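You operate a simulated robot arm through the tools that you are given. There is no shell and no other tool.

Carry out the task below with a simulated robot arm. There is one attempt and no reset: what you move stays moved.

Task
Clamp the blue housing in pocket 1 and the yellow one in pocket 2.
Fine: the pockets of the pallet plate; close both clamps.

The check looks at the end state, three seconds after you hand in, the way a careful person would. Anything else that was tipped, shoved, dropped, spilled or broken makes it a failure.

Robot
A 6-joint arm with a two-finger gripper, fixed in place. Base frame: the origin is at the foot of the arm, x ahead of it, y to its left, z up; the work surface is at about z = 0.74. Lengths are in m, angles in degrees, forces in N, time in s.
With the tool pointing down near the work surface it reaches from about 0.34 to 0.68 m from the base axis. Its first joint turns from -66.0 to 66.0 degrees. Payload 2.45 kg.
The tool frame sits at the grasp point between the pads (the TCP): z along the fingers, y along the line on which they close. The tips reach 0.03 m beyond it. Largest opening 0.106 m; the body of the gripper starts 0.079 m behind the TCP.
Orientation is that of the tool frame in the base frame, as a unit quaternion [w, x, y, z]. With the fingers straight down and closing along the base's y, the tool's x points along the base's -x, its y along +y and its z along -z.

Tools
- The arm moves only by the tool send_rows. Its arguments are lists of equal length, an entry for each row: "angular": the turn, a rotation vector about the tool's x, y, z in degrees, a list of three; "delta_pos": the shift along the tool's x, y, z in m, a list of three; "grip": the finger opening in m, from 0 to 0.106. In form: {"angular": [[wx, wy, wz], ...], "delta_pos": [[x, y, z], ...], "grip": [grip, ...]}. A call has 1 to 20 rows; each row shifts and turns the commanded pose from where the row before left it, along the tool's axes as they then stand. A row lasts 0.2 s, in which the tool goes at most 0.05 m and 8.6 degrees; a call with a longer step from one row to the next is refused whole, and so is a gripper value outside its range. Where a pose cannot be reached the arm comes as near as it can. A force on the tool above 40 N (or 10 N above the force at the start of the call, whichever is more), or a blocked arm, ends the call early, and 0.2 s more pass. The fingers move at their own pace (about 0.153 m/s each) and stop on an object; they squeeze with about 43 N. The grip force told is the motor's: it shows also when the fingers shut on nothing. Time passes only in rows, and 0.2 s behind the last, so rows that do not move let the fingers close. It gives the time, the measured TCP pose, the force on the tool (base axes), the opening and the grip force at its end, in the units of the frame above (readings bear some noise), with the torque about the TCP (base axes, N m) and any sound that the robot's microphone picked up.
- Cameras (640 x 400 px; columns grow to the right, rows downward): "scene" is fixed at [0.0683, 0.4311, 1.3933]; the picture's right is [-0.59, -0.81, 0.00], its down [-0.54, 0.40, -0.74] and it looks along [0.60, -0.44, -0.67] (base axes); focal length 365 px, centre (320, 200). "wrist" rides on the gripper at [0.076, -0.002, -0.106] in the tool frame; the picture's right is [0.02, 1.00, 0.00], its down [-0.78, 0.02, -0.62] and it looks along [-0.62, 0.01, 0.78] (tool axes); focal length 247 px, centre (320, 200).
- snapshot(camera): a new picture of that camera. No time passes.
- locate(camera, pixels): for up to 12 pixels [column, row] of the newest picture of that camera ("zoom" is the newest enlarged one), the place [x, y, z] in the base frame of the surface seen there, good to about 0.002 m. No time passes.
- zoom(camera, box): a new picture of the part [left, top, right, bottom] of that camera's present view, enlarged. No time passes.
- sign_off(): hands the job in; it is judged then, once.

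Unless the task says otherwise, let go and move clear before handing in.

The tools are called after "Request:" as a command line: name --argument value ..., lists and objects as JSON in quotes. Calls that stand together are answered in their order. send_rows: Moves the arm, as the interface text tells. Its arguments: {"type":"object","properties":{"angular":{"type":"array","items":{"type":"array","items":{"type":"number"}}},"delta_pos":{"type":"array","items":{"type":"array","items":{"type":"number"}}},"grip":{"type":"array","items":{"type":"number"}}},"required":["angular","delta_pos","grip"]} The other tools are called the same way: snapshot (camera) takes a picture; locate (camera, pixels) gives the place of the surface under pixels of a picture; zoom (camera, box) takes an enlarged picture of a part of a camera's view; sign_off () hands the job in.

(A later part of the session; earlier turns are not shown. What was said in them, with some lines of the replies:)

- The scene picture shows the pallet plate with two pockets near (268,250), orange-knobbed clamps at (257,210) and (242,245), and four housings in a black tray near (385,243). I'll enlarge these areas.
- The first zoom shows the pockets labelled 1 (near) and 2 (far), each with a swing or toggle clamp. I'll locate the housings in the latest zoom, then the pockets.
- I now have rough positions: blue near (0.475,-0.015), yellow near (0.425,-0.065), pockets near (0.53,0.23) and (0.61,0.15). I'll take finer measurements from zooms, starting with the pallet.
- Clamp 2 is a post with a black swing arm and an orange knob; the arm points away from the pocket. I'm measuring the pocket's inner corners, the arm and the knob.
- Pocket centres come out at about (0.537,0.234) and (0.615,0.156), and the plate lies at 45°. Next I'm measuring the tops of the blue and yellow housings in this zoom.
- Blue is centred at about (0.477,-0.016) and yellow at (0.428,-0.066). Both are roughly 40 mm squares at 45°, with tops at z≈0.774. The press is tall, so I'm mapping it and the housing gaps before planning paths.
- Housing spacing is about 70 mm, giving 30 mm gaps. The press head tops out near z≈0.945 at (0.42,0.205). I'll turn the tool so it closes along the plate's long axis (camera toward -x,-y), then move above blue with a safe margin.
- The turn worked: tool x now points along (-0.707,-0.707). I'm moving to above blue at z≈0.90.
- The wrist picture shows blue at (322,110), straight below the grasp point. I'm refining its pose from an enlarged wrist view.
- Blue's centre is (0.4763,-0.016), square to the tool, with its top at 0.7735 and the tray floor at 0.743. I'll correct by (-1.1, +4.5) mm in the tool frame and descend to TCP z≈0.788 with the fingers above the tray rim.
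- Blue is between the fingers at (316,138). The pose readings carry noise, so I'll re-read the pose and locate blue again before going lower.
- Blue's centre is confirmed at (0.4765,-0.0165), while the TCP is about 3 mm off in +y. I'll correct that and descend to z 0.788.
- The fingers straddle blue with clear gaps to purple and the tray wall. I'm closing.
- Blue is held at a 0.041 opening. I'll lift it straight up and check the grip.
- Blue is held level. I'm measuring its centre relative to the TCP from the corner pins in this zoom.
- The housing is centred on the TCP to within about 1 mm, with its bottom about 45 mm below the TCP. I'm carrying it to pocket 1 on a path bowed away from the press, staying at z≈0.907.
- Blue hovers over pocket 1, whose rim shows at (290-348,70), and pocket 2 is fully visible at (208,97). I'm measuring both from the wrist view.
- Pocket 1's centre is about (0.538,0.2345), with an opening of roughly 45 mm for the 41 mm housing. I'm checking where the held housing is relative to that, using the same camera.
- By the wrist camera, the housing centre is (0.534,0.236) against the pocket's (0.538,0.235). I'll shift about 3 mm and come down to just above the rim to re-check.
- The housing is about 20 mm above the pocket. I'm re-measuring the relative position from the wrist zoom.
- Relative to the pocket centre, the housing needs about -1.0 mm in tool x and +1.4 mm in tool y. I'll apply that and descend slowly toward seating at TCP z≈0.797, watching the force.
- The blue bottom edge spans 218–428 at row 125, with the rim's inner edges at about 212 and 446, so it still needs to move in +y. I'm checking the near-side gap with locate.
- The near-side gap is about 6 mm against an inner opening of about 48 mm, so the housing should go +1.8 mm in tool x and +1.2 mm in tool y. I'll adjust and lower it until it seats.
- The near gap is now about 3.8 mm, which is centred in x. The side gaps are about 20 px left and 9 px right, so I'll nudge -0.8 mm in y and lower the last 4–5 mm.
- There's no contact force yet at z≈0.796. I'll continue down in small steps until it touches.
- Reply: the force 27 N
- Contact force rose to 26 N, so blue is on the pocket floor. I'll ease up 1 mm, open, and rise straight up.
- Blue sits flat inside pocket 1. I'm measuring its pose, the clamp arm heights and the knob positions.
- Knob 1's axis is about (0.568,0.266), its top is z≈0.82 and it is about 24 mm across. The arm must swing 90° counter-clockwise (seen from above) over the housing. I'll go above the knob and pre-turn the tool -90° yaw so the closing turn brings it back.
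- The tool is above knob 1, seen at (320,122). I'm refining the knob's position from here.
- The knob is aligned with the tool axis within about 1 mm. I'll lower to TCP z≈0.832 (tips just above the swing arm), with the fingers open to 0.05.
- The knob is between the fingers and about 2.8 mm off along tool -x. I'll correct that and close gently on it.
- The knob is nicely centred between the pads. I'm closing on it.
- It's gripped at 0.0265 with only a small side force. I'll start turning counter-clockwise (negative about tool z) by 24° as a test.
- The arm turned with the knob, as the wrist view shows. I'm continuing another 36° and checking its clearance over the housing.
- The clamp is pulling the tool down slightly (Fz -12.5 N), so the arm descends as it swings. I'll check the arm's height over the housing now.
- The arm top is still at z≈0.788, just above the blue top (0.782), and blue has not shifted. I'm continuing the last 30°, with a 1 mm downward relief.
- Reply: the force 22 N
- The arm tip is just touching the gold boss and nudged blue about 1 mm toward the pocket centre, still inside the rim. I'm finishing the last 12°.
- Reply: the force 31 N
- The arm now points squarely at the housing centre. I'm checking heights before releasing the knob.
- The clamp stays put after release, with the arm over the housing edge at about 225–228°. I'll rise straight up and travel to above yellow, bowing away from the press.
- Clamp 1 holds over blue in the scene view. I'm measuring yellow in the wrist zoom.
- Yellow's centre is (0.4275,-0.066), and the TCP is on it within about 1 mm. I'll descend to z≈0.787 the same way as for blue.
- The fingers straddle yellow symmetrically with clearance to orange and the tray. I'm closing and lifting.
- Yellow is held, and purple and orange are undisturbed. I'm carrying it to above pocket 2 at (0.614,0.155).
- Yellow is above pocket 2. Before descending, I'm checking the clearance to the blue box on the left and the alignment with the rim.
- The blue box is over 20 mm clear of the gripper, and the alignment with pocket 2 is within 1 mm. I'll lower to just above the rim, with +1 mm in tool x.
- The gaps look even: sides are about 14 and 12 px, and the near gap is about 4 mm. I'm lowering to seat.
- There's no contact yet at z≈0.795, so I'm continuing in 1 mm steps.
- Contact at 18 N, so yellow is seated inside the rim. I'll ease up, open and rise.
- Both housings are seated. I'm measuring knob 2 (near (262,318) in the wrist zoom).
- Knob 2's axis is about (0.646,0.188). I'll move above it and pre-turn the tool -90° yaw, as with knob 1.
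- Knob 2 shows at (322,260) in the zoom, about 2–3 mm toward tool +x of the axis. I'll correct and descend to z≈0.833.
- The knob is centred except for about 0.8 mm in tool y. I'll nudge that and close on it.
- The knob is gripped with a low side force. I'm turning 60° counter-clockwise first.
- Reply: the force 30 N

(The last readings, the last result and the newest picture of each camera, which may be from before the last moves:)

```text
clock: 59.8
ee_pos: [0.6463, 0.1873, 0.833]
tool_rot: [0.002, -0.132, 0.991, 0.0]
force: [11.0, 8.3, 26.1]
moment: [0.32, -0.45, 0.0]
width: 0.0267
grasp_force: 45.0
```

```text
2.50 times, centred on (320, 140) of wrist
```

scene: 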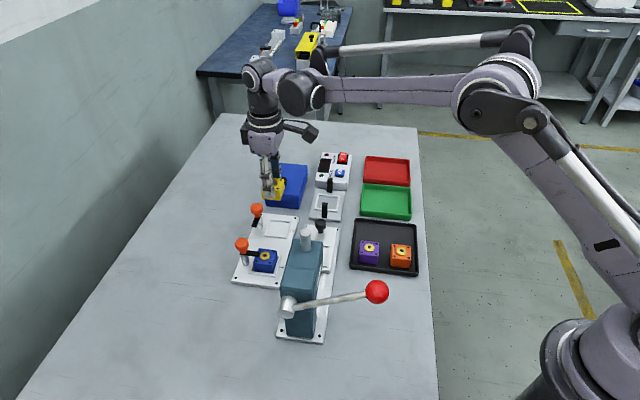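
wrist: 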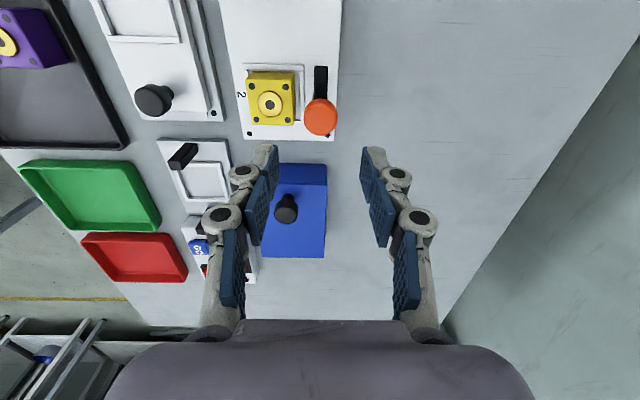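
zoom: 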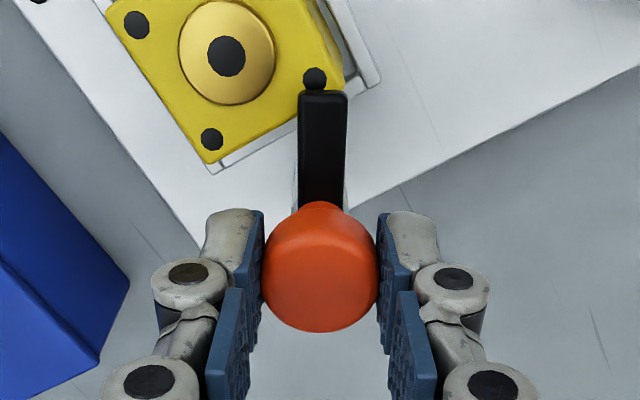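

The arm is over yellow's corner. Fz is 26 N upward on the tool, so I'll relieve about 1 mm upward and continue the last 30°.

Request:
send_rows --angular '[[0, 0, 0], [0, 0, -5], [0, 0, -5], [0, 0, -5], [0, 0, 0]]' --delta_pos '[[0, 0, -0.001], [0, 0, 0], [0, 0, 0], [0, 0, 0], [0, 0, 0]]' --grip '[0.02, 0.02, 0.02, 0.02, 0.02]'

Request:
zoom --camera "scene" --box '[225, 180, 305, 250]'

```text
clock: 61.0
ee_pos: [0.6469, 0.1882, 0.8335]
tool_rot: [0.002, -0.26, 0.966, 0.001]
force: [9.2, 8.6, 5.9]
moment: [0.65, -0.82, 0.01]
width: 0.0267
grasp_force: 45.4
```

```text
5.71 times, centred on (265, 215) of scene
```

zoom: 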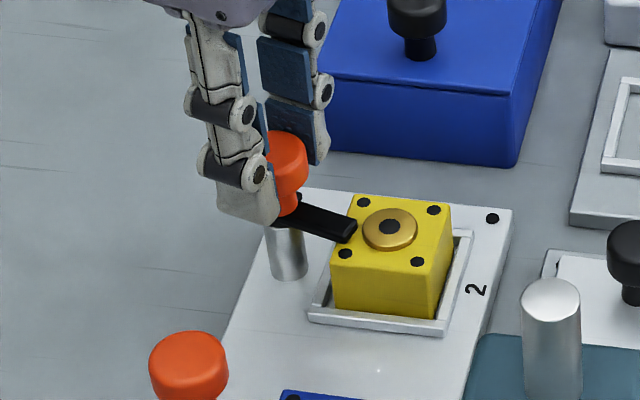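

Yellow has not moved and the arm is almost square. I'm completing the last 15°.

Request:
send_rows --angular '[[0, 0, -5], [0, 0, -5], [0, 0, -5], [0, 0, 0]]' --delta_pos '[[0, 0, 0], [0, 0, 0], [0, 0, 0], [0, 0, 0]]' --grip '[0.02, 0.02, 0.02, 0.02]'

Request:
zoom --camera "scene" --box '[225, 180, 305, 250]'

Request:
zoom --camera "wrist" --box '[230, 60, 410, 220]'

```text
clock: 62.0
ee_pos: [0.6465, 0.1877, 0.833]
tool_rot: [0.001, -0.383, 0.924, 0.0]
force: [8.0, 5.9, -4.3]
moment: [0.62, -0.54, -0.03]
width: 0.0266
grasp_force: 45.0
```

```text
5.71 times, centred on (265, 215) of scene
```

zoom: 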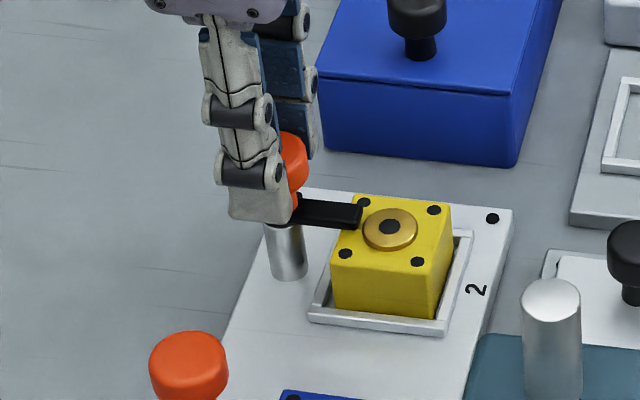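

```text
2.50 times, centred on (320, 140) of wrist
```

zoom: 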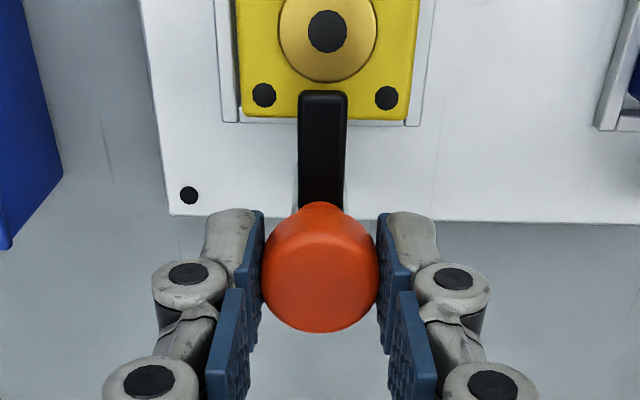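

The arm is square over yellow with negligible torque. I'll turn a few degrees more to see whether there's an end stop before releasing.

Request:
send_rows --angular '[[0, 0, -2], [0, 0, -2], [0, 0, 0]]' --delta_pos '[[0, 0, 0], [0, 0, 0], [0, 0, 0]]' --grip '[0.02, 0.02, 0.02]'

Request:
zoom --camera "wrist" --box '[230, 60, 410, 220]'

```text
clock: 62.8
ee_pos: [0.6464, 0.1866, 0.8332]
tool_rot: [-0.001, -0.414, 0.91, 0.0]
force: [6.8, 3.9, -17.7]
moment: [0.54, -0.36, -0.62]
width: 0.0267
grasp_force: 44.8
```

```text
2.50 times, centred on (320, 140) of wrist
```

zoom: 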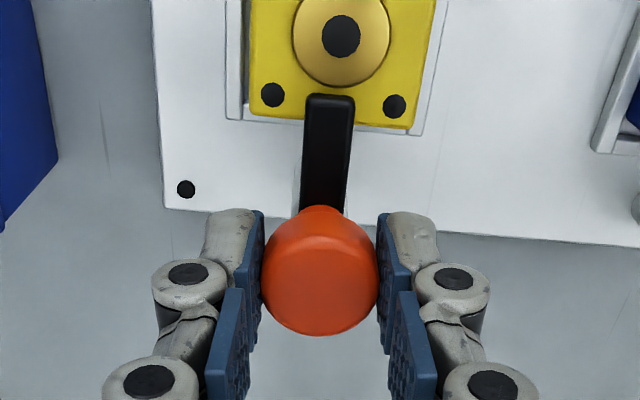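

The torque rose to 0.62 N m and the arm stopped following, so the end stop is at 90° and clamp 2 is fully closed. I'm releasing and rising.

Request:
send_rows --angular '[[0, 0, 2], [0, 0, 2], [0, 0, 0], [0, 0, 0], [0, 0, 0], [0, 0, 0]]' --delta_pos '[[0, 0, 0], [0, 0, 0], [0, 0, 0], [0, 0, 0], [0, 0, 0], [0, 0, 0]]' --grip '[0.03, 0.045, 0.05, 0.05, 0.05, 0.05]'

Request:
send_rows --angular '[[0, 0, 0], [0, 0, 0], [0, 0, 0], [0, 0, 0], [0, 0, 0]]' --delta_pos '[[0, 0, -0.02], [0, 0, -0.03], [0, 0, -0.04], [0, 0, -0.02], [0, 0, 0]]' --grip '[0.05, 0.05, 0.05, 0.05, 0.05]'

Request:
snapshot --camera "wrist"

Request:
zoom --camera "scene" --box '[225, 190, 305, 285]'

```text
clock: 64.2
ee_pos: [0.6453, 0.1866, 0.8327]
tool_rot: [0.0, -0.383, 0.924, 0.001]
force: [-0.2, 0.2, 0.9]
moment: [-0.02, 0.01, 0.0]
width: 0.0502
grasp_force: 0.1
```

```text
clock: 65.4
ee_pos: [0.6469, 0.1871, 0.9439]
tool_rot: [0.0, -0.383, 0.924, 0.001]
force: [0.6, -0.6, 0.5]
moment: [-0.01, -0.02, -0.01]
width: 0.0501
grasp_force: 0.1
```

```text
taken
```

wrist: 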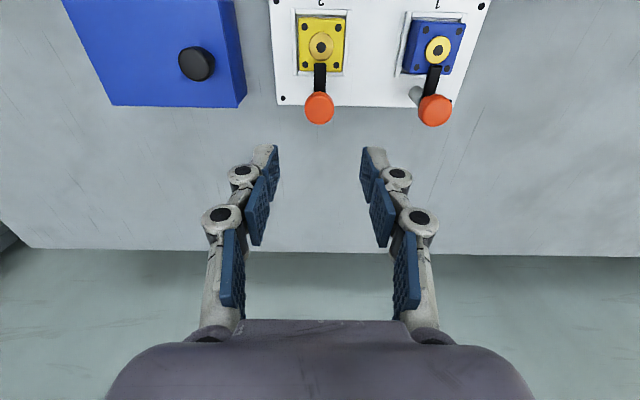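

```text
4.21 times, centred on (265, 238) of scene
```

zoom: 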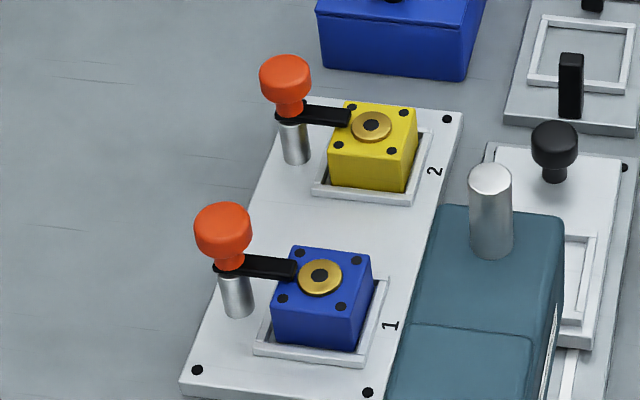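

Both arms lie parallel over their housings. I'll move the gripper clear and do a final check with a close-up.

Request:
send_rows --angular '[[0, 0, 0], [0, 0, 0], [0, 0, 0], [0, 0, 0], [0, 0, 0], [0, 0, 0], [0, 0, 0]]' --delta_pos '[[0.02, 0, -0.02], [0.03, 0, -0.02], [0.03, 0, -0.02], [0.03, 0, 0], [0, 0, 0], [0, 0, 0], [0, 0, 0]]' --grip '[0.06, 0.06, 0.06, 0.06, 0.06, 0.06, 0.06]'

Request:
zoom --camera "wrist" --box '[270, 90, 470, 230]'

Request:
zoom --camera "scene" --box '[225, 190, 305, 285]'

Request:
snapshot --camera "scene"

```text
clock: 67.0
ee_pos: [0.5672, 0.1105, 1.0017]
tool_rot: [0.0, -0.383, 0.924, -0.001]
force: [-0.2, -1.0, 0.0]
moment: [0.01, 0.02, 0.0]
width: 0.0599
grasp_force: 0.1
```

```text
2.86 times, centred on (370, 160) of wrist
```

zoom: 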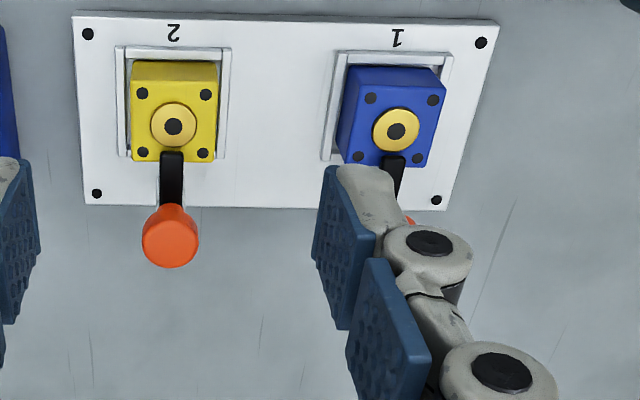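

```text
4.21 times, centred on (265, 238) of scene
```

zoom: 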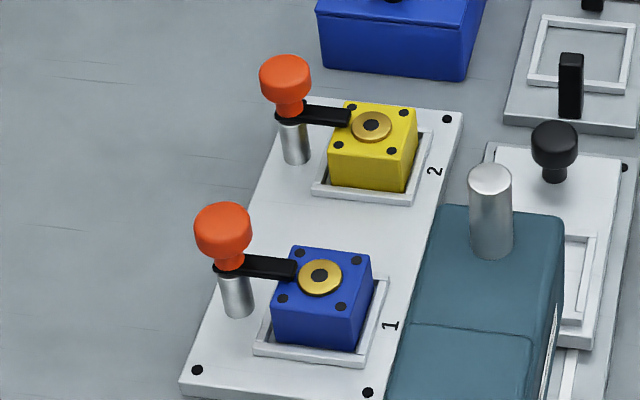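

```text
taken
```

scene: 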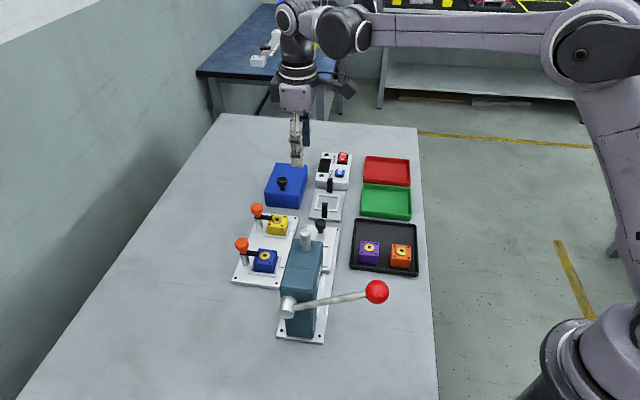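

The final views show blue in pocket 1 and yellow in pocket 2, both flat inside their rims with the clamp arms closed over them. Everything else is where it was, and the gripper is empty and clear, so I'm handing in.

Request:
sign_off

```text
The job is handed in.
```

The blue housing is clamped in pocket 1 and the yellow one in pocket 2. In the final pictures both sit flat inside their pocket rims.

- **Clamp 2 (yellow):** closed and confirmed. I turned it a few degrees further to check and it was at its end stop at 90°.
- **Clamp 1 (blue):** turned the full 90° and its arm lies parallel to clamp 2's. I did not test it against its stop the same way. As it closed, the arm touched the gold boss and nudged the housing 1–2 mm toward the middle of the pocket.

The purple and orange housings stayed in the tray, and nothing else on the bench appears to have moved. The gripper is empty and clear of the work.
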